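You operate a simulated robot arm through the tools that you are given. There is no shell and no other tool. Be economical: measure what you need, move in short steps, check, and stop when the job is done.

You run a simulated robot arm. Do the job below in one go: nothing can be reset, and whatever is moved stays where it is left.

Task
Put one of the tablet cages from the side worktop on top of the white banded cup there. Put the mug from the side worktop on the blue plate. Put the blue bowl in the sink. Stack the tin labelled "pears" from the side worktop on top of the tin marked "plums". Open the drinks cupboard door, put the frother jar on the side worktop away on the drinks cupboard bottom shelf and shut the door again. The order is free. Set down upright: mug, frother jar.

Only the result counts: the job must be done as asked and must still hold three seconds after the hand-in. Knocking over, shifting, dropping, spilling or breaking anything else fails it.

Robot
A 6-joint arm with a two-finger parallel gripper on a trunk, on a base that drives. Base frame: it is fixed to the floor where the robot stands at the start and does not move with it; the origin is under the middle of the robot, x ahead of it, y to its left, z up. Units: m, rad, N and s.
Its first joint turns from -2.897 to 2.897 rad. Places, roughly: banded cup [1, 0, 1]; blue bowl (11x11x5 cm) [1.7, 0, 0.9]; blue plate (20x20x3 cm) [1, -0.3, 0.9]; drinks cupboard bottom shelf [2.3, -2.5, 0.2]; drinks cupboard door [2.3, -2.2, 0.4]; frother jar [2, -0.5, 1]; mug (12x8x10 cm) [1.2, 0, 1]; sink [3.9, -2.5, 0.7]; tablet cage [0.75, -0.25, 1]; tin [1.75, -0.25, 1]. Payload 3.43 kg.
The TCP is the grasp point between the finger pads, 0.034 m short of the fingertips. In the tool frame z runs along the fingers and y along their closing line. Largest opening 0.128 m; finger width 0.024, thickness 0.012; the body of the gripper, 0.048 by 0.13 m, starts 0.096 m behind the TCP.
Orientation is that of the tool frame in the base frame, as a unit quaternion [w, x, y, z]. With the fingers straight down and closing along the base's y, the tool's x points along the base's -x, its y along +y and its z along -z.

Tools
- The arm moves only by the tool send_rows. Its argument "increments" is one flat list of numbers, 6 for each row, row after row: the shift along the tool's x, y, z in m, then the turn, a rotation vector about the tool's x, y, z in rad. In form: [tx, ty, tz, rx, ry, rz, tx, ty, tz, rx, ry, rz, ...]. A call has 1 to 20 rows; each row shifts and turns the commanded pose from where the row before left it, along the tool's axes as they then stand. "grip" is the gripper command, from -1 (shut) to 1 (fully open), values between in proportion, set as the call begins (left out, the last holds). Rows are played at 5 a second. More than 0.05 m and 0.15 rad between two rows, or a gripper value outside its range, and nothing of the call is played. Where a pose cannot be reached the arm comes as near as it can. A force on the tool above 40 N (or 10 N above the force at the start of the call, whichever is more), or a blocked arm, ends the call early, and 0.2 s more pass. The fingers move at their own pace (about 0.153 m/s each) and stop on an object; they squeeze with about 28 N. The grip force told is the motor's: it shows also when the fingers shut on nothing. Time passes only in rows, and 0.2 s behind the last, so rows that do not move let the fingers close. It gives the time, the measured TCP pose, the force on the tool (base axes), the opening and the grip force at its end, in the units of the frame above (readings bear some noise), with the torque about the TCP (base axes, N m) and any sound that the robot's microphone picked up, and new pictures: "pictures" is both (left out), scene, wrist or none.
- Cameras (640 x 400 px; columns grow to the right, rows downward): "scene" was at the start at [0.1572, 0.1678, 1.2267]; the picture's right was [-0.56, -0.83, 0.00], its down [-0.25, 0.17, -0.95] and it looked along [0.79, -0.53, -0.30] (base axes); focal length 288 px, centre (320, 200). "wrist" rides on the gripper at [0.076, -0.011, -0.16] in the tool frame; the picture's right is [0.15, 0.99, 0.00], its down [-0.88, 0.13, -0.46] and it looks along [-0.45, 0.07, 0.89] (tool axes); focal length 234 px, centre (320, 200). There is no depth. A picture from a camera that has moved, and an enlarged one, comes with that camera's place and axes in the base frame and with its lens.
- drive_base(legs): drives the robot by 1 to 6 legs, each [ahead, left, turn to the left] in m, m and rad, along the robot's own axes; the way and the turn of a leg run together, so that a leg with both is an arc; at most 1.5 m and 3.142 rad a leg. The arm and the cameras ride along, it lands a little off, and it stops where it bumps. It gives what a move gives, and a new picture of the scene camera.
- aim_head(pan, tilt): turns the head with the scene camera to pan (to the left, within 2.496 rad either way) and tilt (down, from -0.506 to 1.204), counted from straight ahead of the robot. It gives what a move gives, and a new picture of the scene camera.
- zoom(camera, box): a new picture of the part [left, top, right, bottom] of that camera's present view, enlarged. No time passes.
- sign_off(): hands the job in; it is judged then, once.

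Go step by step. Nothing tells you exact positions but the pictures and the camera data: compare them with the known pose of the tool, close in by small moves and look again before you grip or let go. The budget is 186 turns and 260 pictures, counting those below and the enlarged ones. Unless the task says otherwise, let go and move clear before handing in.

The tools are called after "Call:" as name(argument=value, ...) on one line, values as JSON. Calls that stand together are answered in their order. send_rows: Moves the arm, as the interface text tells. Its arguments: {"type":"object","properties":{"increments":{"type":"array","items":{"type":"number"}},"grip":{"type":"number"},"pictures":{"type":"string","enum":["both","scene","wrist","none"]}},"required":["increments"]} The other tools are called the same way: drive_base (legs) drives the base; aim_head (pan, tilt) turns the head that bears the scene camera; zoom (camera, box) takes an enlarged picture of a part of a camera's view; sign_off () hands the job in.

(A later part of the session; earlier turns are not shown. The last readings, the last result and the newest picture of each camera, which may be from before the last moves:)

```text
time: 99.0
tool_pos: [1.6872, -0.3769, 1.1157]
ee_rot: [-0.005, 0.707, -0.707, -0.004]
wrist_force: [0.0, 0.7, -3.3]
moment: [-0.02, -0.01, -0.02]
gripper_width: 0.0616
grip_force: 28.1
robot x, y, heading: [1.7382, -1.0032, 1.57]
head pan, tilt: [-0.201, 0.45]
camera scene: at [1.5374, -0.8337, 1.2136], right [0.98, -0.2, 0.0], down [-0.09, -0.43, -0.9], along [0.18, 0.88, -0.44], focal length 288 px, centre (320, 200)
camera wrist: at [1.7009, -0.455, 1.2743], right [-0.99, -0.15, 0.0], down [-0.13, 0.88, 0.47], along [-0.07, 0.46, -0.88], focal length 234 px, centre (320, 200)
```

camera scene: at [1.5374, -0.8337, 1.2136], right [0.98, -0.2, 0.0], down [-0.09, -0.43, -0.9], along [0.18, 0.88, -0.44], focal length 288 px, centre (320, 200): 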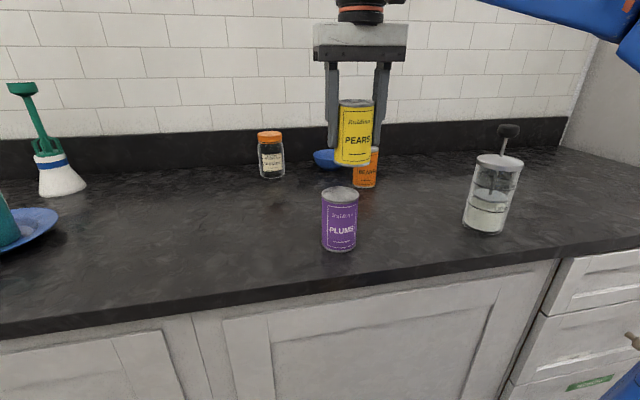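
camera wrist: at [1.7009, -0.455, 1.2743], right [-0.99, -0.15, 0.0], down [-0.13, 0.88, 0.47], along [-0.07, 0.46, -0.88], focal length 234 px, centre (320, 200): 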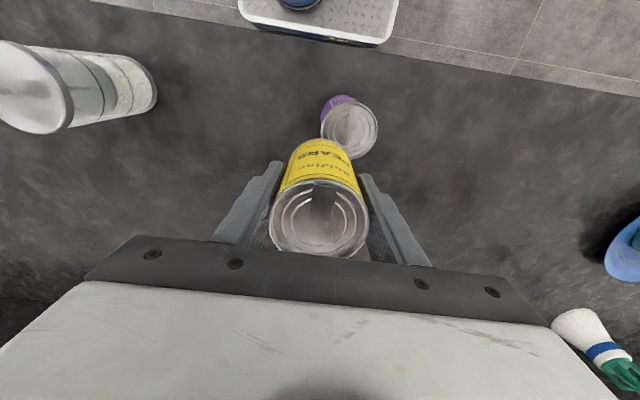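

Call:
send_rows(increments=[0.029, 0.027, 0, 0, 0, 0, 0, 0, 0.02, 0, 0, 0, 0, 0, 0.01, 0, 0, 0, 0, 0, 0, 0, 0, 0], pictures="none")

Call:
zoom(camera="scene", box=[270, 90, 410, 260])

Call:
zoom(camera="wrist", box=[240, 80, 400, 260])

```text
time: 100.0
tool_pos: [1.6599, -0.4062, 1.085]
ee_rot: [-0.004, 0.708, -0.707, -0.004]
wrist_force: [-0.9, -0.2, -3.5]
moment: [0.01, -0.03, -0.01]
gripper_width: 0.0614
grip_force: 28.1
robot x, y, heading: [1.7395, -1.0059, 1.573]
head pan, tilt: [-0.201, 0.45]
```

```text
2.35 times, centred on (340, 175) of scene
camera zoom: at [1.5374, -0.8337, 1.2136], right [0.98, -0.2, 0.0], down [-0.09, -0.43, -0.9], along [0.18, 0.88, -0.44], focal length 678 px, centre (273, 259)
```

zoom: 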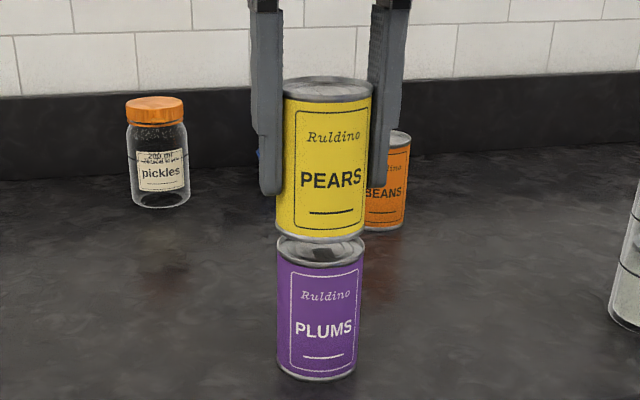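

```text
2.22 times, centred on (320, 170) of wrist
camera zoom: at [1.6723, -0.4844, 1.2437], right [-0.99, -0.15, 0.0], down [-0.13, 0.88, 0.47], along [-0.07, 0.46, -0.88], focal length 520 px, centre (320, 267)
```

zoom: 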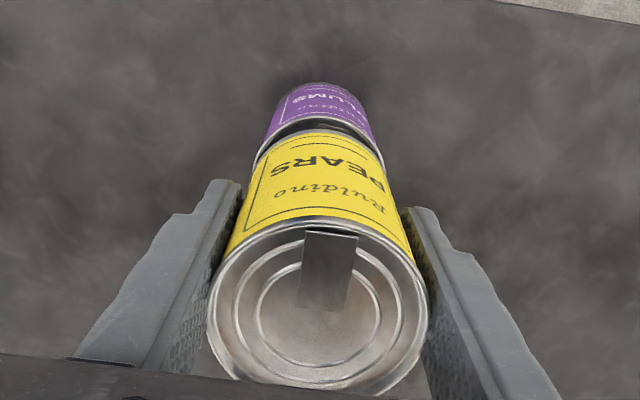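

Aligned in both views. Lowering carefully.

Call:
send_rows(increments=[0, 0, 0.01, 0, 0, 0, 0, 0, 0.007, 0, 0, 0, 0, 0, 0, 0, 0, 0], pictures="none")

Call:
send_rows(increments=[0, 0, 0.003, 0, 0, 0, 0, 0, 0, 0, 0, 0], pictures="none")

Call:
send_rows(increments=[0, 0, 0.002, 0, 0, 0, 0, 0, 0, 0, 0, 0], pictures="none")

Call:
zoom(camera="scene", box=[270, 90, 410, 260])

```text
time: 100.8
tool_pos: [1.6601, -0.4065, 1.0698]
ee_rot: [-0.004, 0.707, -0.707, -0.005]
wrist_force: [-0.5, 1.4, 16.5]
moment: [0.2, 0.18, -0.02]
gripper_width: 0.0615
grip_force: 27.4
robot x, y, heading: [1.7404, -1.0002, 1.569]
head pan, tilt: [-0.201, 0.45]
```

```text
time: 101.4
tool_pos: [1.6616, -0.4067, 1.0657]
ee_rot: [-0.004, 0.708, -0.707, -0.004]
wrist_force: [4.8, -1.2, 13.1]
moment: [0.15, -0.46, -0.01]
gripper_width: 0.0615
grip_force: 28.0
robot x, y, heading: [1.7355, -1.0024, 1.572]
head pan, tilt: [-0.201, 0.45]
```

```text
time: 102.0
tool_pos: [1.6608, -0.4074, 1.0639]
ee_rot: [-0.005, 0.707, -0.707, -0.004]
wrist_force: [2.7, -0.6, 19.3]
moment: [0.06, -0.29, 0.0]
gripper_width: 0.0614
grip_force: 27.8
robot x, y, heading: [1.7365, -1.0068, 1.571]
head pan, tilt: [-0.201, 0.45]
```

```text
2.35 times, centred on (340, 175) of scene
camera zoom: at [1.5376, -0.8343, 1.2137], right [0.98, -0.2, 0.0], down [-0.09, -0.43, -0.9], along [0.18, 0.88, -0.43], focal length 678 px, centre (273, 259)
```

zoom: 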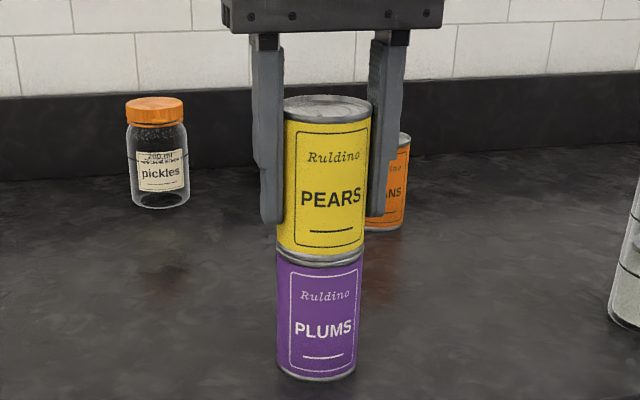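

Seated. Easing slightly, releasing and rising.

Call:
send_rows(increments=[0, 0, -0.001, 0, 0, 0, 0, 0, 0, 0, 0, 0], pictures="none")

Call:
send_rows(increments=[0, 0, 0, 0, 0, 0, 0, 0, 0, 0, 0, 0, 0, 0, 0, 0, 0, 0, 0, 0, -0.03, 0, 0, 0, 0, 0, -0.04, 0, 0, 0, 0, 0, -0.04, 0, 0, 0, 0, 0, 0, 0, 0, 0], grip=1, pictures="both")

```text
time: 102.6
tool_pos: [1.6599, -0.4062, 1.0632]
ee_rot: [0.005, -0.707, 0.707, 0.004]
wrist_force: [1.8, -1.1, 6.4]
moment: [0.18, -0.16, -0.05]
gripper_width: 0.0614
grip_force: 28.0
robot x, y, heading: [1.7386, -1.002, 1.57]
head pan, tilt: [-0.201, 0.45]
```

```text
time: 104.2
tool_pos: [1.6601, -0.4069, 1.1734]
ee_rot: [0.004, -0.707, 0.707, 0.006]
wrist_force: [-0.8, 0.3, 0.2]
moment: [0.02, -0.02, 0.0]
gripper_width: 0.128
grip_force: 0.1
robot x, y, heading: [1.7397, -1.0043, 1.575]
head pan, tilt: [-0.201, 0.45]
camera scene: at [1.5374, -0.8338, 1.2136], right [0.98, -0.2, 0.0], down [-0.09, -0.43, -0.9], along [0.18, 0.88, -0.44], focal length 288 px, centre (320, 200)
camera wrist: at [1.6725, -0.4864, 1.3314], right [-0.99, -0.15, 0.0], down [-0.13, 0.87, 0.47], along [-0.07, 0.46, -0.88], focal length 234 px, centre (320, 200)
```

scene: 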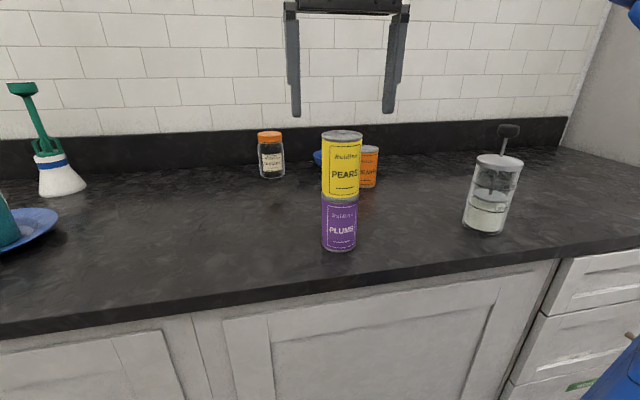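
wrist: 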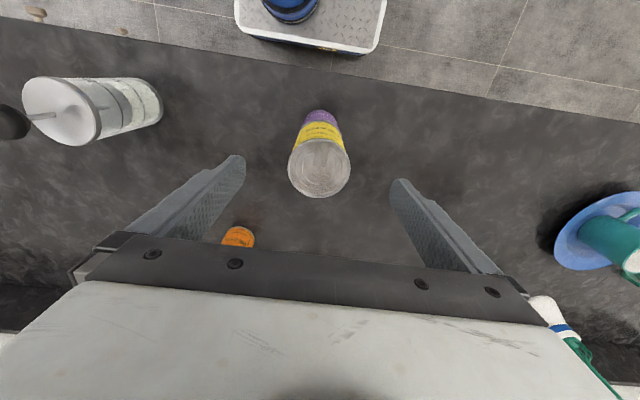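

Stack stands. Next the bowl: moving the gripper above it.

Call:
send_rows(increments=[-0.045, 0, 0, 0, 0, 0, -0.045, 0, 0, 0, 0, 0, -0.045, 0, 0.01, 0, 0, 0, -0.045, 0, 0.015, 0, 0, 0, -0.045, -0.01, 0.015, 0, 0, 0, -0.04, -0.02, 0.015, 0, 0, 0, -0.04, -0.025, 0.015, 0, 0, 0, -0.04, -0.025, 0.01, 0, 0, 0, -0.03, 0, 0.01, 0, 0, 0, 0, 0, 0, 0, 0, 0], pictures="both")

```text
time: 106.4
tool_pos: [1.7397, -0.0306, 1.0872]
ee_rot: [-0.004, 0.707, -0.707, -0.004]
wrist_force: [-0.7, 0.8, 0.7]
moment: [0.0, 0.02, -0.01]
gripper_width: 0.1279
grip_force: 0.1
robot x, y, heading: [1.7405, -1.0016, 1.572]
head pan, tilt: [-0.201, 0.45]
camera scene: at [1.5375, -0.8337, 1.2136], right [0.98, -0.2, 0.0], down [-0.09, -0.43, -0.9], along [0.18, 0.88, -0.44], focal length 288 px, centre (320, 200)
camera wrist: at [1.753, -0.1091, 1.2466], right [-0.99, -0.15, 0.0], down [-0.13, 0.88, 0.47], along [-0.07, 0.46, -0.88], focal length 234 px, centre (320, 200)
```

scene: 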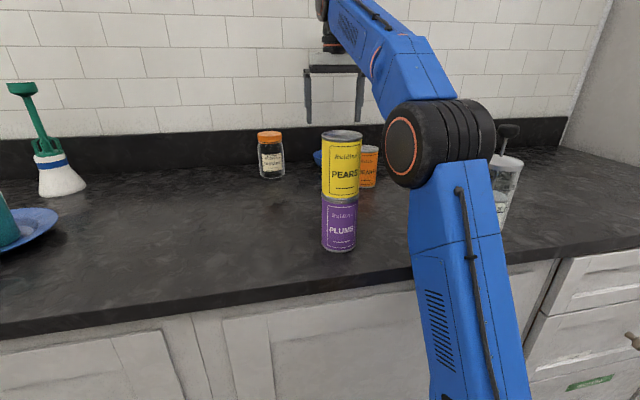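
wrist: 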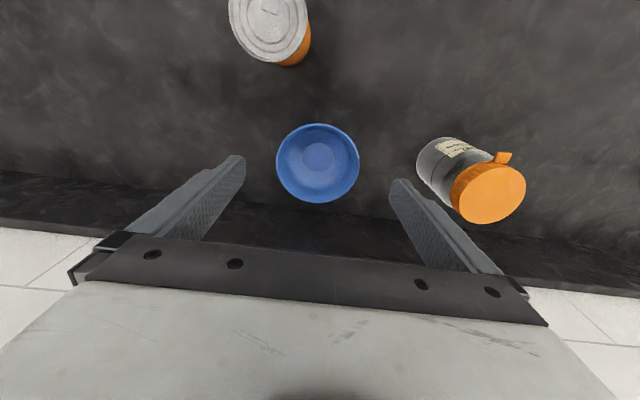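

Bowl rim centre about (1.741,-0.012). Descending in steps.

Call:
send_rows(increments=[-0.018, -0.001, 0.035, 0, 0, 0, 0, 0, 0.04, 0, 0, 0, 0, 0, 0.02, 0, 0, 0, 0, 0, 0, 0, 0, 0], pictures="wrist")

```text
time: 107.4
tool_pos: [1.7421, -0.0141, 0.9963]
ee_rot: [0.004, -0.707, 0.707, 0.003]
wrist_force: [0.8, -0.2, -0.2]
moment: [0.01, -0.01, -0.01]
gripper_width: 0.1279
grip_force: 0.0
robot x, y, heading: [1.7392, -1.0028, 1.572]
head pan, tilt: [-0.201, 0.45]
camera wrist: at [1.7546, -0.0924, 1.1539], right [-0.99, -0.15, 0.0], down [-0.13, 0.88, 0.47], along [-0.07, 0.46, -0.88], focal length 234 px, centre (320, 200)
```

wrist: 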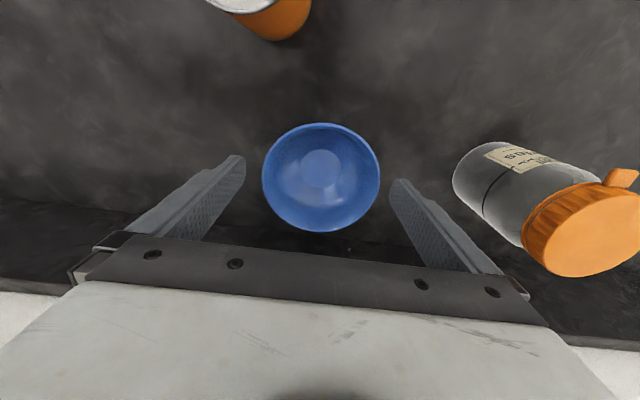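

Call:
send_rows(increments=[0, 0, 0.03, 0, 0, 0, 0, 0, 0.022, 0, 0, 0, 0, 0, 0, 0, 0, 0], pictures="wrist")

```text
time: 108.2
tool_pos: [1.741, -0.0126, 0.9444]
ee_rot: [-0.005, 0.708, -0.707, -0.006]
wrist_force: [0.7, 6.9, 15.3]
moment: [0.07, -1.02, 0.39]
gripper_width: 0.128
grip_force: 0.0
robot x, y, heading: [1.7405, -1.005, 1.565]
head pan, tilt: [-0.201, 0.45]
camera wrist: at [1.7536, -0.0919, 1.1025], right [-0.99, -0.15, 0.0], down [-0.13, 0.87, 0.47], along [-0.07, 0.46, -0.88], focal length 234 px, centre (320, 200)
```

wrist: 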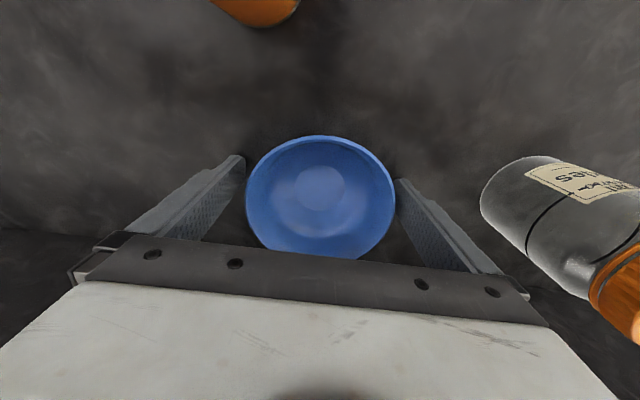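

Fingertips touch the counter; raise 6 mm and close.

Call:
send_rows(increments=[0, 0, -0.007, 0, 0, 0, 0, 0, 0, 0, 0, 0], pictures="none")

Call:
send_rows(increments=[0, 0, 0, 0, 0, 0, 0, 0, 0, 0, 0, 0, 0, 0, 0, 0, 0, 0], grip=-1, pictures="wrist")

```text
time: 108.8
tool_pos: [1.7411, -0.0118, 0.9494]
ee_rot: [-0.004, 0.707, -0.707, -0.005]
wrist_force: [-0.1, -0.2, -0.5]
moment: [-0.02, 0.04, -0.01]
gripper_width: 0.1279
grip_force: 0.1
robot x, y, heading: [1.7369, -1.007, 1.571]
head pan, tilt: [-0.201, 0.45]
```

```text
time: 109.6
tool_pos: [1.7406, -0.0118, 0.9503]
ee_rot: [-0.004, 0.707, -0.707, -0.004]
wrist_force: [-0.4, 0.0, -0.1]
moment: [-0.02, 0.03, 0.01]
gripper_width: 0.1051
grip_force: 28.3
robot x, y, heading: [1.7424, -1.0064, 1.57]
head pan, tilt: [-0.201, 0.45]
camera wrist: at [1.7537, -0.0916, 1.1081], right [-0.99, -0.15, 0.0], down [-0.13, 0.88, 0.47], along [-0.07, 0.46, -0.88], focal length 234 px, centre (320, 200)
```

wrist: 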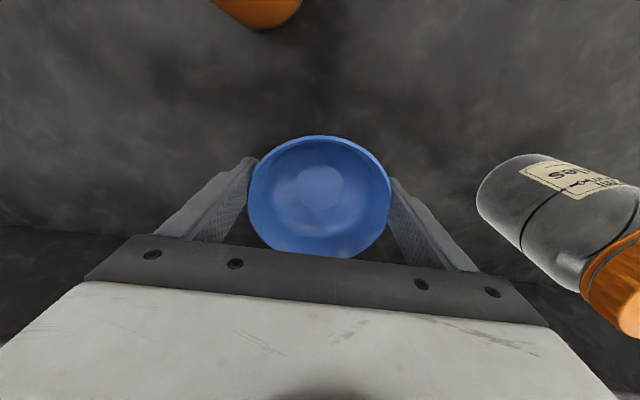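

Bowl held. Lifting and bringing it back between the stack and the jar.

Call:
send_rows(increments=[0, 0, -0.05, 0, 0, 0, 0, 0, -0.05, 0, 0, 0, 0, 0, -0.035, 0, 0, 0, 0.04, -0.01, -0.005, 0, 0, 0, 0.04, -0.01, -0.005, 0, 0, 0, 0.04, -0.01, -0.005, 0, 0, 0, 0.04, -0.01, -0.005, 0, 0, 0, 0.04, -0.01, -0.01, 0, 0, 0, 0.04, -0.01, -0.01, 0, 0, 0, 0.04, 0, -0.01, 0, 0, 0, 0.04, 0, -0.01, 0, 0, 0, 0.04, 0, -0.005, 0, 0, 0, 0.04, 0, 0, 0, 0, 0, 0.04, 0, 0, 0, 0, 0, 0, 0, 0, 0, 0, 0], pictures="both")

```text
time: 112.8
tool_pos: [1.8028, -0.4529, 1.1444]
ee_rot: [0.004, -0.707, 0.707, 0.005]
wrist_force: [-0.1, 0.6, -1.8]
moment: [-0.03, 0.0, 0.0]
gripper_width: 0.1041
grip_force: 27.9
robot x, y, heading: [1.7384, -1.0058, 1.574]
head pan, tilt: [-0.201, 0.45]
camera scene: at [1.5374, -0.8337, 1.2136], right [0.98, -0.2, 0.0], down [-0.09, -0.43, -0.9], along [0.18, 0.88, -0.44], focal length 288 px, centre (320, 200)
camera wrist: at [1.8152, -0.5326, 1.3026], right [-0.99, -0.15, 0.0], down [-0.13, 0.88, 0.47], along [-0.07, 0.46, -0.88], focal length 234 px, centre (320, 200)
```

scene: 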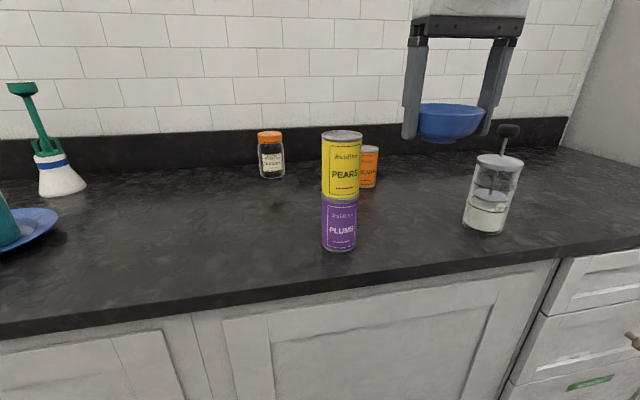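
wrist: 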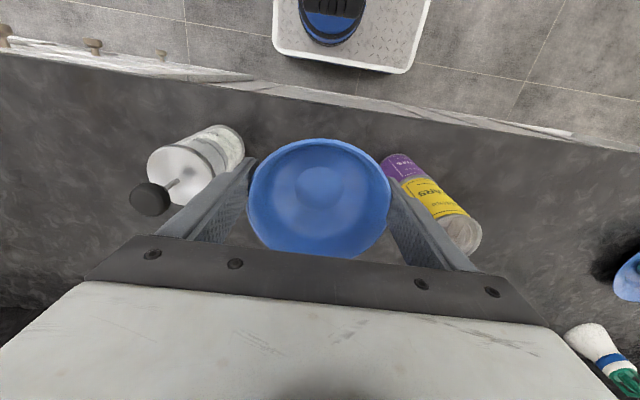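

Backing away and turning to face along the aisle toward the sink.

Call:
drive_base(legs=[[-0.33, 0, 0], [0, 0, -1.571]])

Call:
aim_head(pan=-0.35, tilt=0.3)

```text
time: 118.8
tool_pos: [2.2887, -1.4002, 1.144]
ee_rot: [0.006, 0.004, 1.0, 0.0]
wrist_force: [-0.4, 0.6, -1.2]
moment: [-0.01, 0.01, -0.02]
gripper_width: 0.1041
grip_force: 28.2
robot x, y, heading: [1.744, -1.3315, -0.008]
head pan, tilt: [-0.201, 0.45]
camera scene: at [1.9101, -1.1329, 1.2136], right [-0.21, -0.98, 0.0], down [-0.43, 0.09, -0.9], along [0.88, -0.19, -0.44], focal length 288 px, centre (320, 200)
```

scene: 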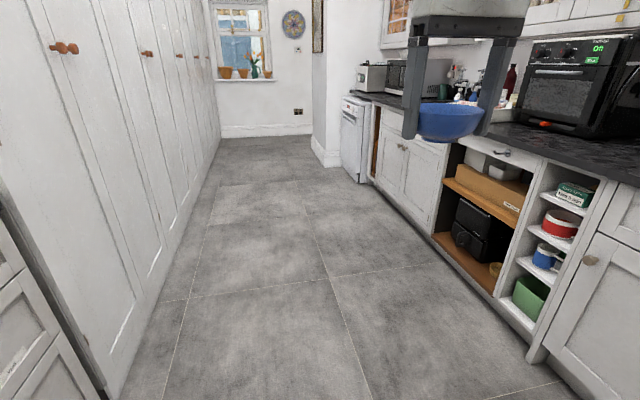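

```text
time: 119.5
tool_pos: [2.2881, -1.4011, 1.144]
ee_rot: [0.006, 0.004, 1.0, 0.0]
wrist_force: [0.9, 0.1, -1.6]
moment: [-0.02, 0.04, -0.02]
gripper_width: 0.1037
grip_force: 28.5
robot x, y, heading: [1.7375, -1.3329, -0.007]
head pan, tilt: [-0.351, 0.3]
camera scene: at [1.9076, -1.1466, 1.2275], right [-0.35, -0.94, 0.0], down [-0.28, 0.1, -0.96], along [0.89, -0.33, -0.3], focal length 288 px, centre (320, 200)
```

scene: 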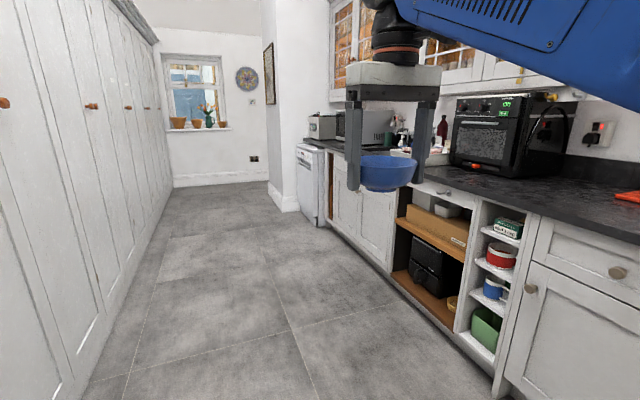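

Path is clear. Driving along and turning to face the sink counter.

Call:
drive_base(legs=[[1.45, 0, 0.007], [0.68, 0, 0], [0, 0, -1.571]])

Call:
aim_head(pan=-0.1, tilt=0.55)

```text
time: 133.9
tool_pos: [3.8161, -1.8984, 1.144]
ee_rot: [0.004, 0.71, 0.704, -0.004]
wrist_force: [-0.5, -0.2, -1.3]
moment: [0.05, 0.04, -0.01]
gripper_width: 0.1035
grip_force: 28.8
robot x, y, heading: [3.8838, -1.3473, -1.579]
head pan, tilt: [-0.351, 0.3]
camera scene: at [4.0698, -1.5181, 1.2275], right [-0.94, 0.35, 0.0], down [0.1, 0.28, -0.96], along [-0.34, -0.89, -0.3], focal length 288 px, centre (320, 200)
```

scene: 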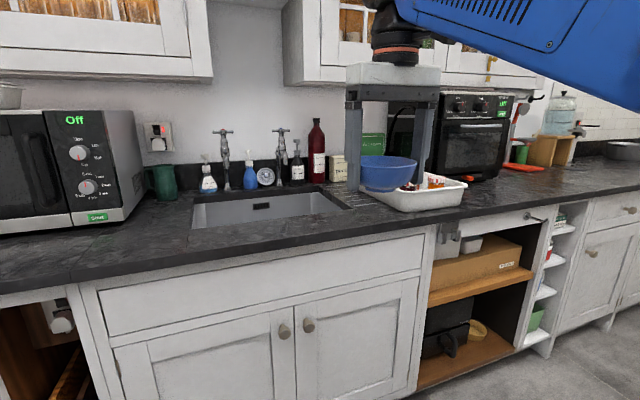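

```text
time: 134.7
tool_pos: [3.8149, -1.8975, 1.1447]
ee_rot: [0.004, 0.71, 0.704, -0.004]
wrist_force: [0.6, -0.4, -1.3]
moment: [0.02, 0.0, -0.02]
gripper_width: 0.1033
grip_force: 28.2
robot x, y, heading: [3.8865, -1.3475, -1.581]
head pan, tilt: [-0.099, 0.55]
camera scene: at [4.0929, -1.52, 1.2046], right [-0.99, 0.11, 0.0], down [0.06, 0.52, -0.85], along [-0.09, -0.85, -0.52], focal length 288 px, centre (320, 200)
```

scene: 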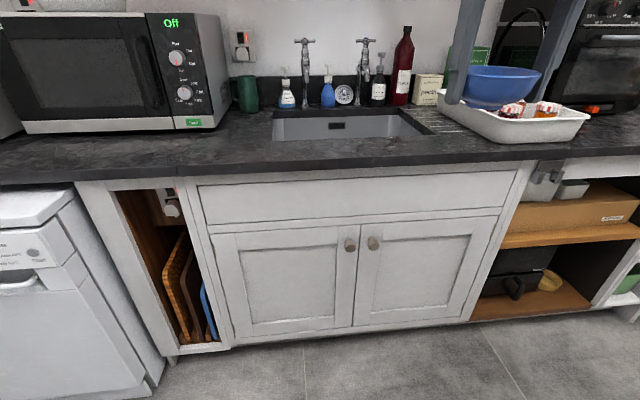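

Sink opening spans x≈3.68–4.15, y≈-2.36 to -2.71. I'll drive up to the counter.

Call:
drive_base(legs=[[0.29, 0, 0.01]])

Call:
aim_head(pan=-0.1, tilt=0.65)

```text
time: 136.7
tool_pos: [3.8179, -2.1873, 1.1453]
ee_rot: [0.004, 0.708, 0.707, -0.004]
wrist_force: [-0.4, 0.2, -1.3]
moment: [-0.01, 0.02, -0.02]
gripper_width: 0.1031
grip_force: 27.5
robot x, y, heading: [3.8811, -1.6348, -1.573]
head pan, tilt: [-0.099, 0.55]
camera scene: at [4.0931, -1.8069, 1.2046], right [-0.99, 0.1, 0.0], down [0.05, 0.52, -0.85], along [-0.08, -0.85, -0.52], focal length 288 px, centre (320, 200)
```

scene: 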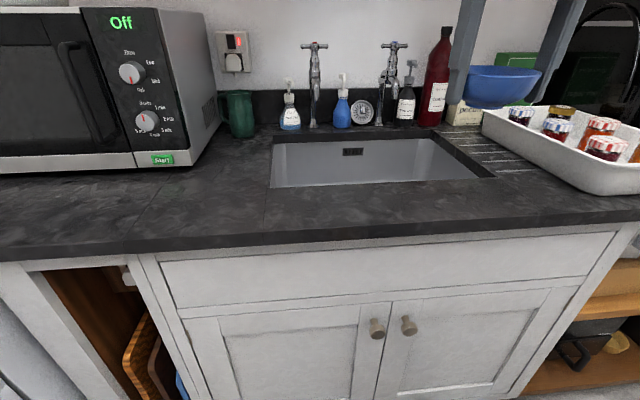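

```text
time: 137.4
tool_pos: [3.819, -2.1875, 1.144]
ee_rot: [0.005, 0.707, 0.707, -0.004]
wrist_force: [0.1, 0.4, -1.0]
moment: [0.06, 0.04, 0.02]
gripper_width: 0.1033
grip_force: 28.1
robot x, y, heading: [3.8817, -1.6371, -1.575]
head pan, tilt: [-0.099, 0.649]
camera scene: at [4.0934, -1.8039, 1.1958], right [-0.99, 0.1, 0.0], down [0.06, 0.6, -0.8], along [-0.08, -0.79, -0.6], focal length 288 px, centre (320, 200)
```

scene: 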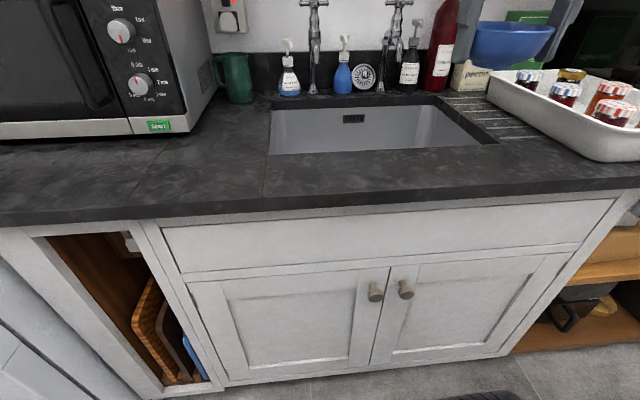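

Call:
send_rows(increments=[-0.042, 0.015, 0, 0, 0, 0, -0.042, 0.015, 0, 0, 0, 0, -0.042, 0.015, 0, 0, 0, 0, -0.042, 0.015, 0, 0, 0, 0, -0.042, 0.015, 0, 0, 0, 0, -0.042, 0.01, 0, 0, 0, 0, -0.035, 0.01, 0, 0, 0, 0, 0, 0, 0.04, 0, 0, 0, 0, 0, 0.04, 0, 0, 0, 0, 0, 0, 0, 0, 0], pictures="both")

```text
time: 139.6
tool_pos: [3.9141, -2.476, 1.0663]
ee_rot: [0.005, 0.707, 0.707, -0.003]
wrist_force: [0.1, 0.7, -2.1]
moment: [0.05, -0.01, 0.02]
gripper_width: 0.1033
grip_force: 27.9
robot x, y, heading: [3.8812, -1.6388, -1.569]
head pan, tilt: [-0.099, 0.649]
camera scene: at [4.0935, -1.804, 1.1958], right [-0.99, 0.1, 0.0], down [0.06, 0.6, -0.8], along [-0.08, -0.79, -0.6], focal length 288 px, centre (320, 200)
camera wrist: at [3.9038, -2.3997, 1.2244], right [0.99, 0.15, 0.0], down [0.13, -0.87, 0.47], along [0.07, -0.46, -0.88], focal length 234 px, centre (320, 200)
```

scene: 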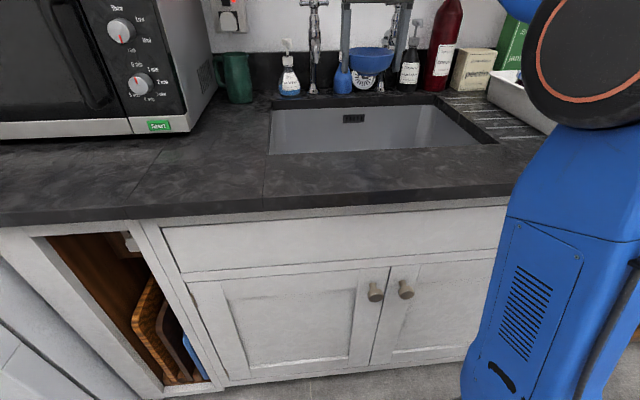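
wrist: 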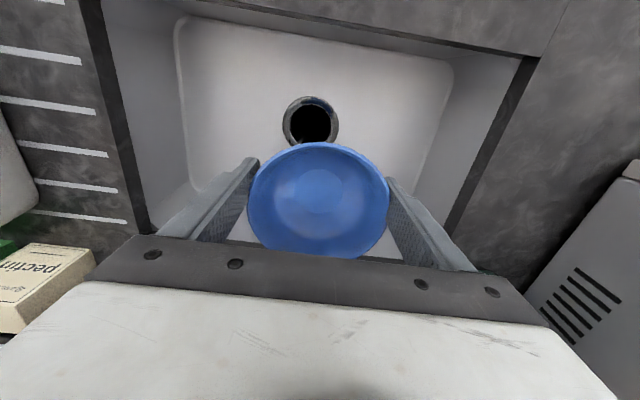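

The drain is right below; I'll offset 0.1 m to the side of it and lower into the basin.

Call:
send_rows(increments=[-0.01, 0.043, 0, 0, 0, 0, -0.01, 0.043, 0, 0, 0, 0, 0, 0, 0.045, 0, 0, 0, 0, 0, 0.045, 0, 0, 0, 0, 0, 0.045, 0, 0, 0, 0, 0, 0.03, 0, 0, 0, 0, 0, 0, 0, 0, 0], pictures="both")

```text
time: 141.2
tool_pos: [4.0005, -2.4968, 0.9008]
ee_rot: [0.004, 0.707, 0.707, -0.005]
wrist_force: [0.0, 0.1, -1.1]
moment: [0.0, -0.03, 0.02]
gripper_width: 0.1029
grip_force: 27.6
robot x, y, heading: [3.8789, -1.6348, -1.574]
head pan, tilt: [-0.099, 0.649]
camera scene: at [4.0935, -1.8039, 1.1958], right [-0.99, 0.1, 0.0], down [0.06, 0.6, -0.8], along [-0.08, -0.79, -0.6], focal length 288 px, centre (320, 200)
camera wrist: at [3.9899, -2.42, 1.0601], right [0.99, 0.15, 0.0], down [0.13, -0.88, 0.47], along [0.07, -0.46, -0.88], focal length 234 px, centre (320, 200)
```

scene: 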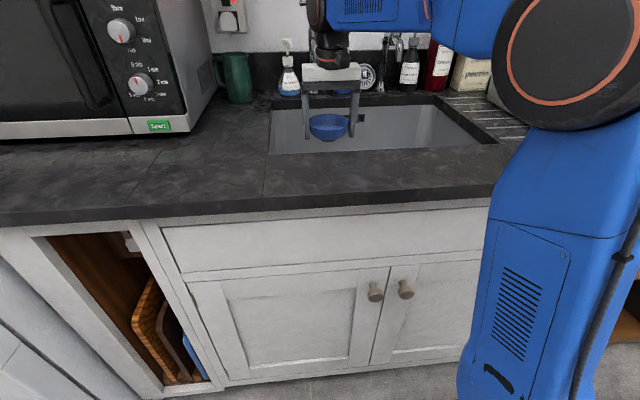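
wrist: 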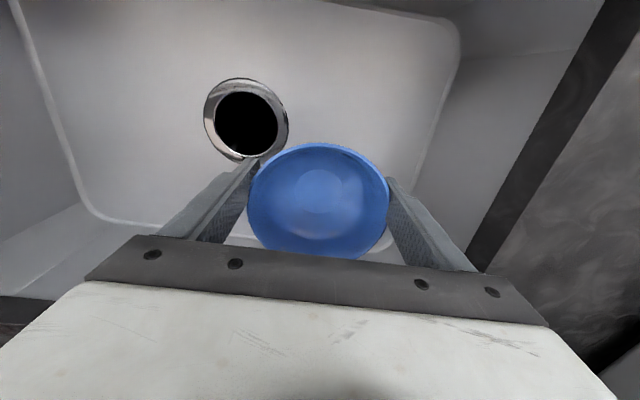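

Sink floor is at about z≈0.726. Lowering further.

Call:
send_rows(increments=[0, 0, 0.04, 0, 0, 0, 0, 0, 0.04, 0, 0, 0, 0, 0, 0.03, 0, 0, 0, 0, 0, 0, 0, 0, 0], pictures="none")

Call:
send_rows(increments=[0, 0, 0.008, 0, 0, 0, 0, 0, 0.004, 0, 0, 0, 0, 0, 0, 0, 0, 0], pictures="both")

```text
time: 142.2
tool_pos: [3.9982, -2.4971, 0.7933]
ee_rot: [0.005, 0.707, 0.708, -0.004]
wrist_force: [0.6, 0.0, -2.2]
moment: [0.02, 0.0, -0.03]
gripper_width: 0.1031
grip_force: 27.9
robot x, y, heading: [3.8808, -1.6385, -1.57]
head pan, tilt: [-0.099, 0.649]
```

```text
time: 143.0
tool_pos: [3.9997, -2.4972, 0.7804]
ee_rot: [0.004, 0.707, 0.707, -0.004]
wrist_force: [0.3, 0.2, -0.8]
moment: [0.07, 0.0, 0.0]
gripper_width: 0.1029
grip_force: 27.9
robot x, y, heading: [3.8819, -1.6395, -1.568]
head pan, tilt: [-0.099, 0.649]
camera scene: at [4.0935, -1.804, 1.1958], right [-0.99, 0.1, 0.0], down [0.06, 0.6, -0.8], along [-0.08, -0.79, -0.6], focal length 288 px, centre (320, 200)
camera wrist: at [3.9897, -2.4209, 0.9396], right [0.99, 0.15, 0.0], down [0.13, -0.88, 0.47], along [0.07, -0.46, -0.88], focal length 234 px, centre (320, 200)
```

scene: 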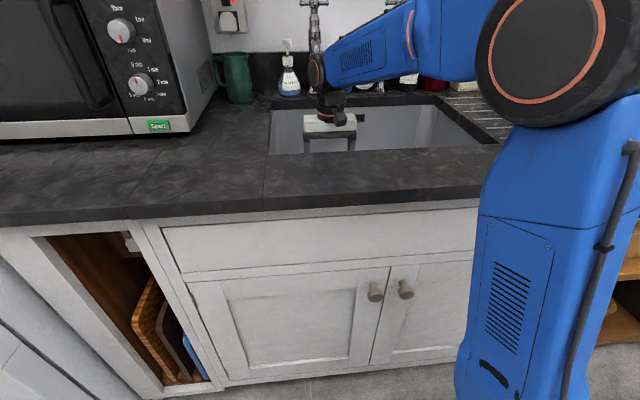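
wrist: 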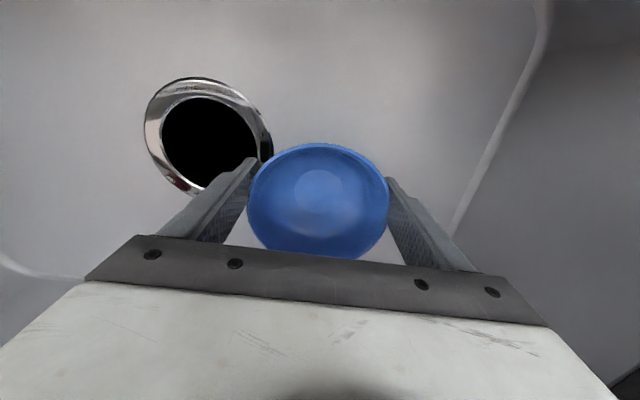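

Call:
send_rows(increments=[0, 0, 0.006, 0, 0, 0, 0, 0, 0, 0, 0, 0], pictures="none")

Call:
send_rows(increments=[0, 0, 0.003, 0, 0, 0, 0, 0, 0, 0, 0, 0], pictures="none")

Call:
send_rows(increments=[0, 0, 0.003, 0, 0, 0, 0, 0, 0, 0, 0, 0], pictures="none")

```text
time: 143.6
tool_pos: [3.9984, -2.499, 0.7749]
ee_rot: [0.004, 0.707, 0.707, -0.004]
wrist_force: [0.4, 0.5, -0.5]
moment: [0.01, -0.03, 0.0]
gripper_width: 0.1028
grip_force: 28.1
robot x, y, heading: [3.884, -1.6365, -1.57]
head pan, tilt: [-0.099, 0.649]
```

```text
time: 144.2
tool_pos: [4.0007, -2.4982, 0.7731]
ee_rot: [0.004, 0.707, 0.707, -0.004]
wrist_force: [-0.4, 0.0, -1.4]
moment: [0.1, 0.02, 0.01]
gripper_width: 0.1034
grip_force: 28.7
robot x, y, heading: [3.8833, -1.6404, -1.569]
head pan, tilt: [-0.099, 0.649]
```

```text
time: 144.8
tool_pos: [4.0019, -2.4986, 0.7689]
ee_rot: [0.004, 0.707, 0.707, -0.004]
wrist_force: [-0.1, 0.5, -1.9]
moment: [0.04, 0.02, -0.02]
gripper_width: 0.1029
grip_force: 27.9
robot x, y, heading: [3.8813, -1.6384, -1.574]
head pan, tilt: [-0.099, 0.649]
```

Call:
send_rows(increments=[0, 0, 0.003, 0, 0, 0, 0, 0, 0, 0, 0, 0], pictures="none")

Call:
send_rows(increments=[0, 0, 0.003, 0, 0, 0, 0, 0, 0, 0, 0, 0], pictures="none")

```text
time: 145.4
tool_pos: [4.0008, -2.4984, 0.7651]
ee_rot: [0.004, 0.707, 0.707, -0.005]
wrist_force: [-0.4, 0.2, -2.6]
moment: [0.0, 0.01, -0.02]
gripper_width: 0.1032
grip_force: 27.9
robot x, y, heading: [3.8835, -1.6352, -1.567]
head pan, tilt: [-0.099, 0.649]
```

```text
time: 146.0
tool_pos: [3.9989, -2.4997, 0.7632]
ee_rot: [0.005, 0.707, 0.708, -0.005]
wrist_force: [-0.3, 2.5, 19.3]
moment: [-0.23, 0.08, 0.1]
gripper_width: 0.103
grip_force: 27.8
robot x, y, heading: [3.8834, -1.6331, -1.571]
head pan, tilt: [-0.099, 0.649]
```

Contact with the sink floor; easing, releasing and rising out.

Call:
send_rows(increments=[0, 0, -0.002, 0, 0, 0, 0, 0, 0, 0, 0, 0], pictures="none")

Call:
send_rows(increments=[0, 0, 0, 0, 0, 0, 0, 0, 0, 0, 0, 0, 0, 0, -0.02, 0, 0, 0, 0, 0, -0.04, 0, 0, 0, 0, 0, -0.045, 0, 0, 0, 0, 0, -0.05, 0, 0, 0, 0, 0, -0.05, 0, 0, 0, 0, 0, -0.05, 0, 0, 0, 0, 0, -0.05, 0, 0, 0, 0, 0, 0, 0, 0, 0], grip=1, pictures="both")

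```text
time: 146.6
tool_pos: [4.0, -2.498, 0.7647]
ee_rot: [0.004, 0.707, 0.707, -0.004]
wrist_force: [2.1, 0.5, 2.0]
moment: [-0.09, -0.06, 0.03]
gripper_width: 0.103
grip_force: 27.6
robot x, y, heading: [3.882, -1.6396, -1.572]
head pan, tilt: [-0.099, 0.649]
```

```text
time: 148.8
tool_pos: [3.9991, -2.4958, 1.0689]
ee_rot: [0.004, 0.707, 0.707, -0.004]
wrist_force: [-0.1, -0.5, 0.1]
moment: [-0.01, -0.03, -0.03]
gripper_width: 0.1278
grip_force: 0.0
robot x, y, heading: [3.8837, -1.6394, -1.571]
head pan, tilt: [-0.099, 0.649]
camera scene: at [4.0935, -1.8039, 1.1958], right [-0.99, 0.1, 0.0], down [0.06, 0.6, -0.8], along [-0.08, -0.79, -0.6], focal length 288 px, centre (320, 200)
camera wrist: at [3.9897, -2.4198, 1.2281], right [0.99, 0.15, 0.0], down [0.13, -0.88, 0.47], along [0.07, -0.46, -0.88], focal length 234 px, centre (320, 200)
```

scene: 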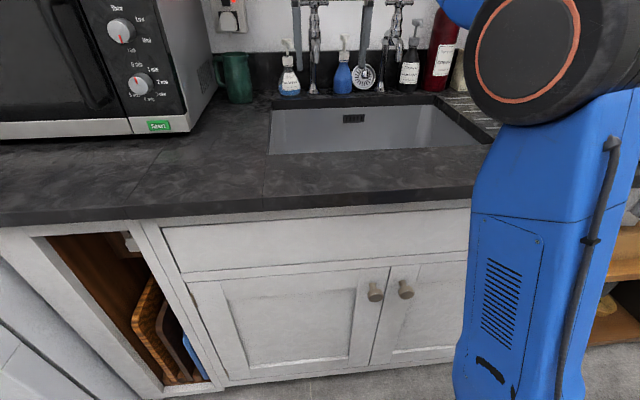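
wrist: 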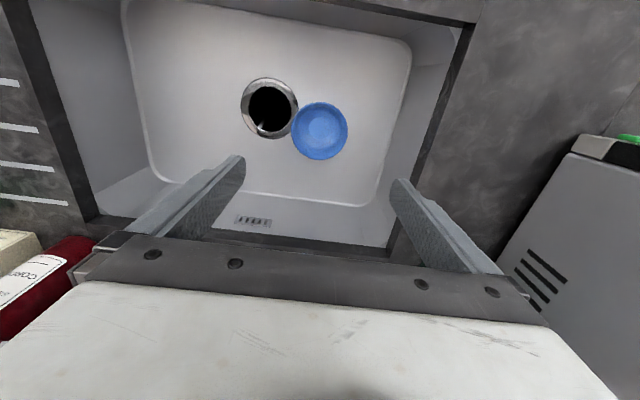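

Bowl rests in the sink. Retracting and driving back toward the drinks cupboard to inspect it.

Call:
send_rows(increments=[0.04, -0.02, 0, 0, 0, 0, 0.04, -0.02, -0.01, 0, 0, 0, 0.04, -0.02, -0.01, 0, 0, 0, 0.04, -0.02, -0.01, 0, 0, 0, 0.04, -0.02, -0.01, 0, 0, 0, 0.04, -0.02, -0.01, 0, 0, 0, 0.04, -0.01, -0.01, 0, 0, 0, 0.03, 0, 0, 0, 0, 0], pictures="none")

Call:
drive_base(legs=[[-0.3, 0, 0], [0, -1.3, 0]])

Call:
aim_head(pan=-0.2, tilt=0.6)

```text
time: 150.6
tool_pos: [3.8713, -2.1844, 1.1266]
ee_rot: [0.003, 0.707, 0.707, -0.003]
wrist_force: [-0.2, -1.1, -1.4]
moment: [0.04, 0.04, -0.02]
gripper_width: 0.1278
grip_force: 0.0
robot x, y, heading: [3.8784, -1.6382, -1.574]
head pan, tilt: [-0.099, 0.649]
```

```text
time: 158.6
tool_pos: [2.5939, -1.8743, 1.125]
ee_rot: [0.005, 0.714, 0.7, -0.005]
wrist_force: [0.2, -1.1, 0.2]
moment: [0.01, 0.0, 0.0]
gripper_width: 0.128
grip_force: 0.0
robot x, y, heading: [2.6172, -1.3271, -1.587]
head pan, tilt: [-0.099, 0.649]
camera scene: at [2.8235, -1.4972, 1.1958], right [-0.99, 0.12, 0.0], down [0.07, 0.6, -0.8], along [-0.09, -0.79, -0.6], focal length 288 px, centre (320, 200)
```

scene: 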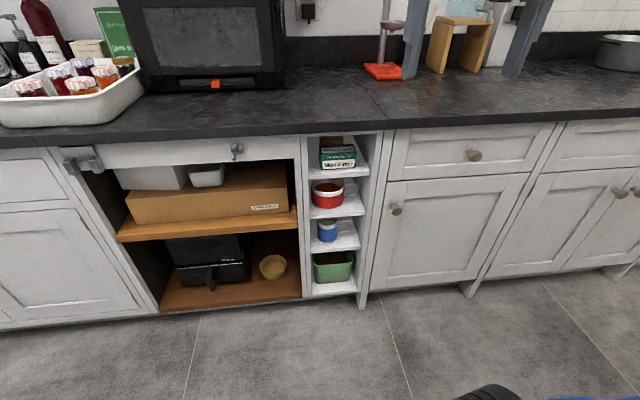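

```text
time: 159.3
tool_pos: [2.5934, -1.8745, 1.1253]
ee_rot: [0.005, 0.714, 0.7, -0.004]
wrist_force: [0.7, 0.2, 0.5]
moment: [-0.01, 0.0, -0.02]
gripper_width: 0.1279
grip_force: 0.1
robot x, y, heading: [2.6112, -1.3284, -1.586]
head pan, tilt: [-0.201, 0.6]
camera scene: at [2.8145, -1.4972, 1.2], right [-0.98, 0.22, 0.0], down [0.12, 0.55, -0.82], along [-0.18, -0.81, -0.57], focal length 288 px, centre (320, 200)
```

scene: 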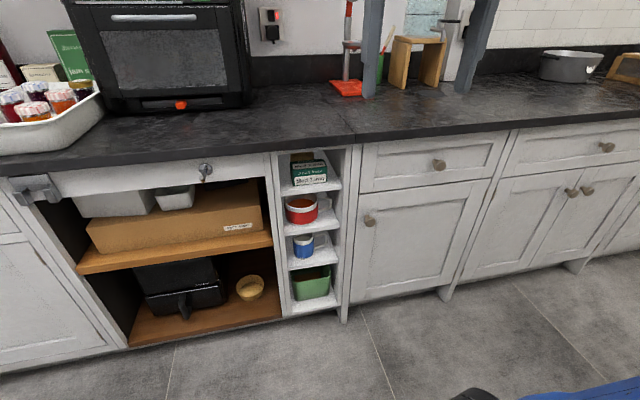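

The drinks cupboard door spans x≈2.10–2.54, with its knob at about (2.51,-2.15,0.64) and hinge on the -x side. I'll back up a bit for room to pull, then pitch the gripper horizontal.

Call:
drive_base(legs=[[-0.2, 0.04, 0.015]])

Call:
send_rows(increments=[0, 0, 0.04, 0, 0, 0, 0, 0, 0.04, 0, 0, 0, 0, 0, 0, 0, -0.1428, 0, 0, 0, 0, 0, -0.1428, 0, 0, 0, 0, 0, -0.1428, 0, 0, 0, 0, 0, -0.1428, 0, 0, 0, 0, 0, -0.1428, 0, 0, 0, 0, 0, -0.1428, 0, 0, 0, 0, 0, -0.1428, 0, 0, 0, 0, 0, -0.1428, 0, 0, 0, 0, 0, -0.1428, 0, 0, 0, 0, 0, -0.1428, 0, 0, 0, 0, 0, -0.1428, 0, 0, 0, 0, 0, 0, 0], pictures="both")

```text
time: 160.9
tool_pos: [2.644, -1.6737, 1.1269]
ee_rot: [0.005, 0.708, 0.706, -0.004]
wrist_force: [0.6, 0.1, 0.8]
moment: [0.03, -0.01, 0.0]
gripper_width: 0.1278
grip_force: 0.1
robot x, y, heading: [2.6587, -1.127, -1.575]
head pan, tilt: [-0.201, 0.6]
camera scene: at [2.8594, -1.2931, 1.2001], right [-0.98, 0.2, 0.0], down [0.11, 0.55, -0.83], along [-0.17, -0.81, -0.56], focal length 288 px, centre (320, 200)
```

scene: 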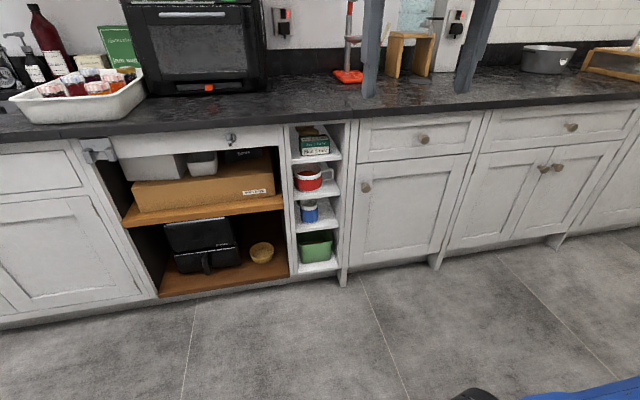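

```text
time: 163.9
tool_pos: [2.6446, -1.674, 1.0461]
ee_rot: [-0.503, -0.498, -0.494, 0.505]
wrist_force: [0.0, 0.1, 0.6]
moment: [0.02, 0.03, 0.0]
gripper_width: 0.1281
grip_force: 0.0
robot x, y, heading: [2.6566, -1.1254, -1.578]
head pan, tilt: [-0.201, 0.6]
camera scene: at [2.8593, -1.2931, 1.2001], right [-0.98, 0.2, 0.0], down [0.11, 0.55, -0.83], along [-0.17, -0.81, -0.56], focal length 288 px, centre (320, 200)
camera wrist: at [2.6355, -1.5166, 0.9674], right [0.99, -0.01, -0.15], down [0.13, 0.47, 0.87], along [0.06, -0.88, 0.46], focal length 234 px, centre (320, 200)
```

scene: 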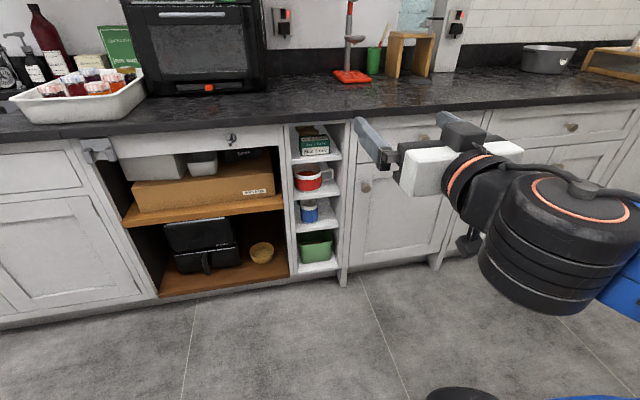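
wrist: 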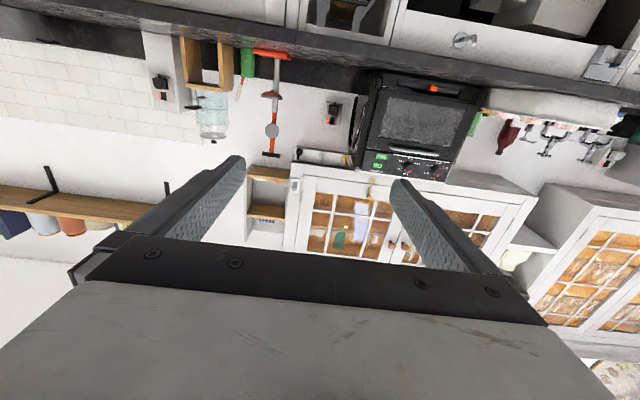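

Gripper is level. The knob triangulates to about (2.512,-2.152,0.641). I'll roll so the fingers close vertically, then move in front of it.

Call:
send_rows(increments=[0, 0, 0, 0, 0, 0.1428, 0, 0, 0, 0, 0, 0.1428, 0, 0, 0, 0, 0, 0.1428, 0, 0, 0, 0, 0, 0.1428, 0, 0, 0, 0, 0, 0.1428, 0, 0, 0, 0, 0, 0.1428, 0, 0, 0, 0, 0, 0.1428, 0, 0, 0, 0, 0, 0.1428, 0, 0, 0, 0, 0, 0.1428, 0, 0, 0, 0, 0, 0.1428, 0, 0, 0, 0, 0, 0.1428, 0, 0, 0, 0, 0, 0], pictures="none")

Call:
send_rows(increments=[-0.011, -0.0338, 0.029, 0, 0, 0, -0.011, -0.0338, 0.029, 0, 0, 0, -0.011, -0.0338, 0.029, 0, 0, 0, -0.011, -0.0338, 0.029, 0, 0, 0, -0.011, -0.0338, 0.029, 0, 0, 0, -0.011, -0.0338, 0.029, 0, 0, 0, -0.011, -0.0338, 0.029, 0, 0, 0, -0.011, -0.0338, 0.029, 0, 0, 0, -0.011, -0.0338, 0.029, 0, 0, 0, -0.011, -0.0338, 0.029, 0, 0, 0, -0.011, -0.0338, 0.029, 0, 0, 0, -0.011, -0.0338, 0.029, 0, 0, 0, 0, 0, 0, 0, 0, 0], pictures="both")

```text
time: 166.5
tool_pos: [2.6199, -1.6747, 1.0612]
ee_rot: [0.708, 0.707, 0.003, 0.0]
wrist_force: [-0.4, -0.2, 0.4]
moment: [0.04, 0.0, 0.02]
gripper_width: 0.128
grip_force: 0.0
out of reach, approached as far as the arm can: row 11
robot x, y, heading: [2.6503, -1.1288, -1.577]
head pan, tilt: [-0.201, 0.6]
```

```text
time: 169.3
tool_pos: [2.469, -2.0532, 0.733]
ee_rot: [0.712, 0.702, -0.001, -0.002]
wrist_force: [0.4, 0.4, -0.2]
moment: [0.02, 0.0, -0.01]
gripper_width: 0.1281
grip_force: 0.0
out of reach, approached as far as the arm can: row 1, 2, 3, 4, 5, 6, 7
robot x, y, heading: [2.6579, -1.125, -1.575]
head pan, tilt: [-0.201, 0.6]
camera scene: at [2.8594, -1.293, 1.2001], right [-0.98, 0.2, 0.0], down [0.11, 0.55, -0.83], along [-0.17, -0.81, -0.57], focal length 288 px, centre (320, 200)
camera wrist: at [2.5463, -1.8942, 0.72], right [0.15, 0.01, 0.99], down [-0.88, 0.46, 0.12], along [-0.45, -0.89, 0.08], focal length 234 px, centre (320, 200)
```

scene: 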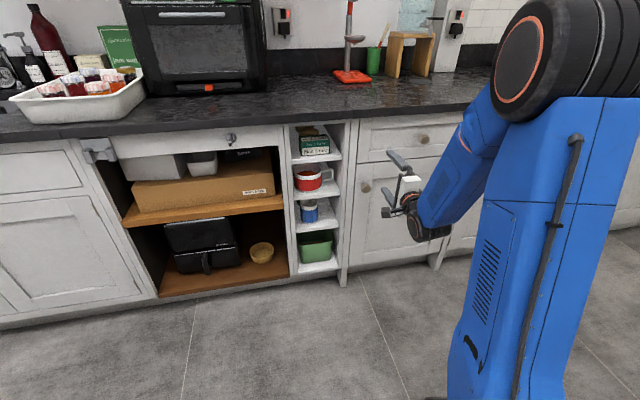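
wrist: 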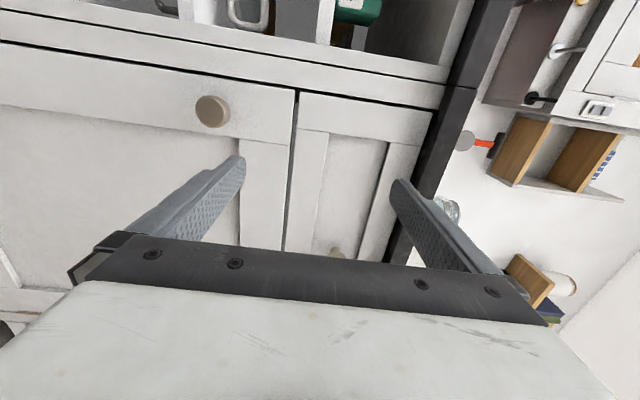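

Call:
send_rows(increments=[0.013, -0.036, 0, 0, 0, 0, 0.013, -0.036, 0, 0, 0, 0, 0.012, -0.036, 0, 0, 0, 0, 0, 0, 0, 0, 0, 0], pictures="wrist")

```text
time: 170.3
tool_pos: [2.5063, -2.0551, 0.6253]
ee_rot: [0.712, 0.703, -0.001, -0.001]
wrist_force: [-0.6, 0.5, 0.7]
moment: [-0.02, 0.0, -0.01]
gripper_width: 0.1278
grip_force: 0.1
robot x, y, heading: [2.6609, -1.1265, -1.574]
head pan, tilt: [-0.201, 0.6]
camera wrist: at [2.5837, -1.8964, 0.613], right [0.15, 0.01, 0.99], down [-0.88, 0.46, 0.12], along [-0.45, -0.89, 0.08], focal length 234 px, centre (320, 200)
```

wrist: 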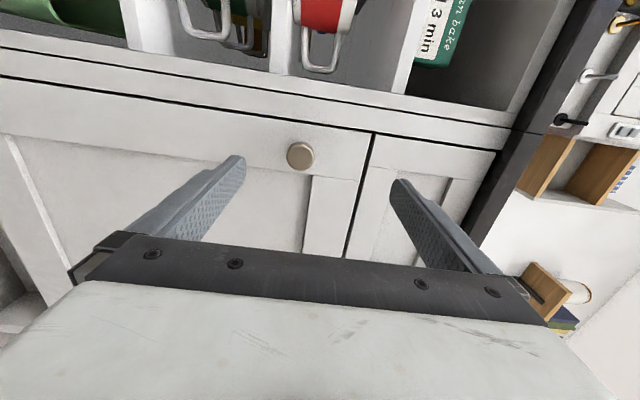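

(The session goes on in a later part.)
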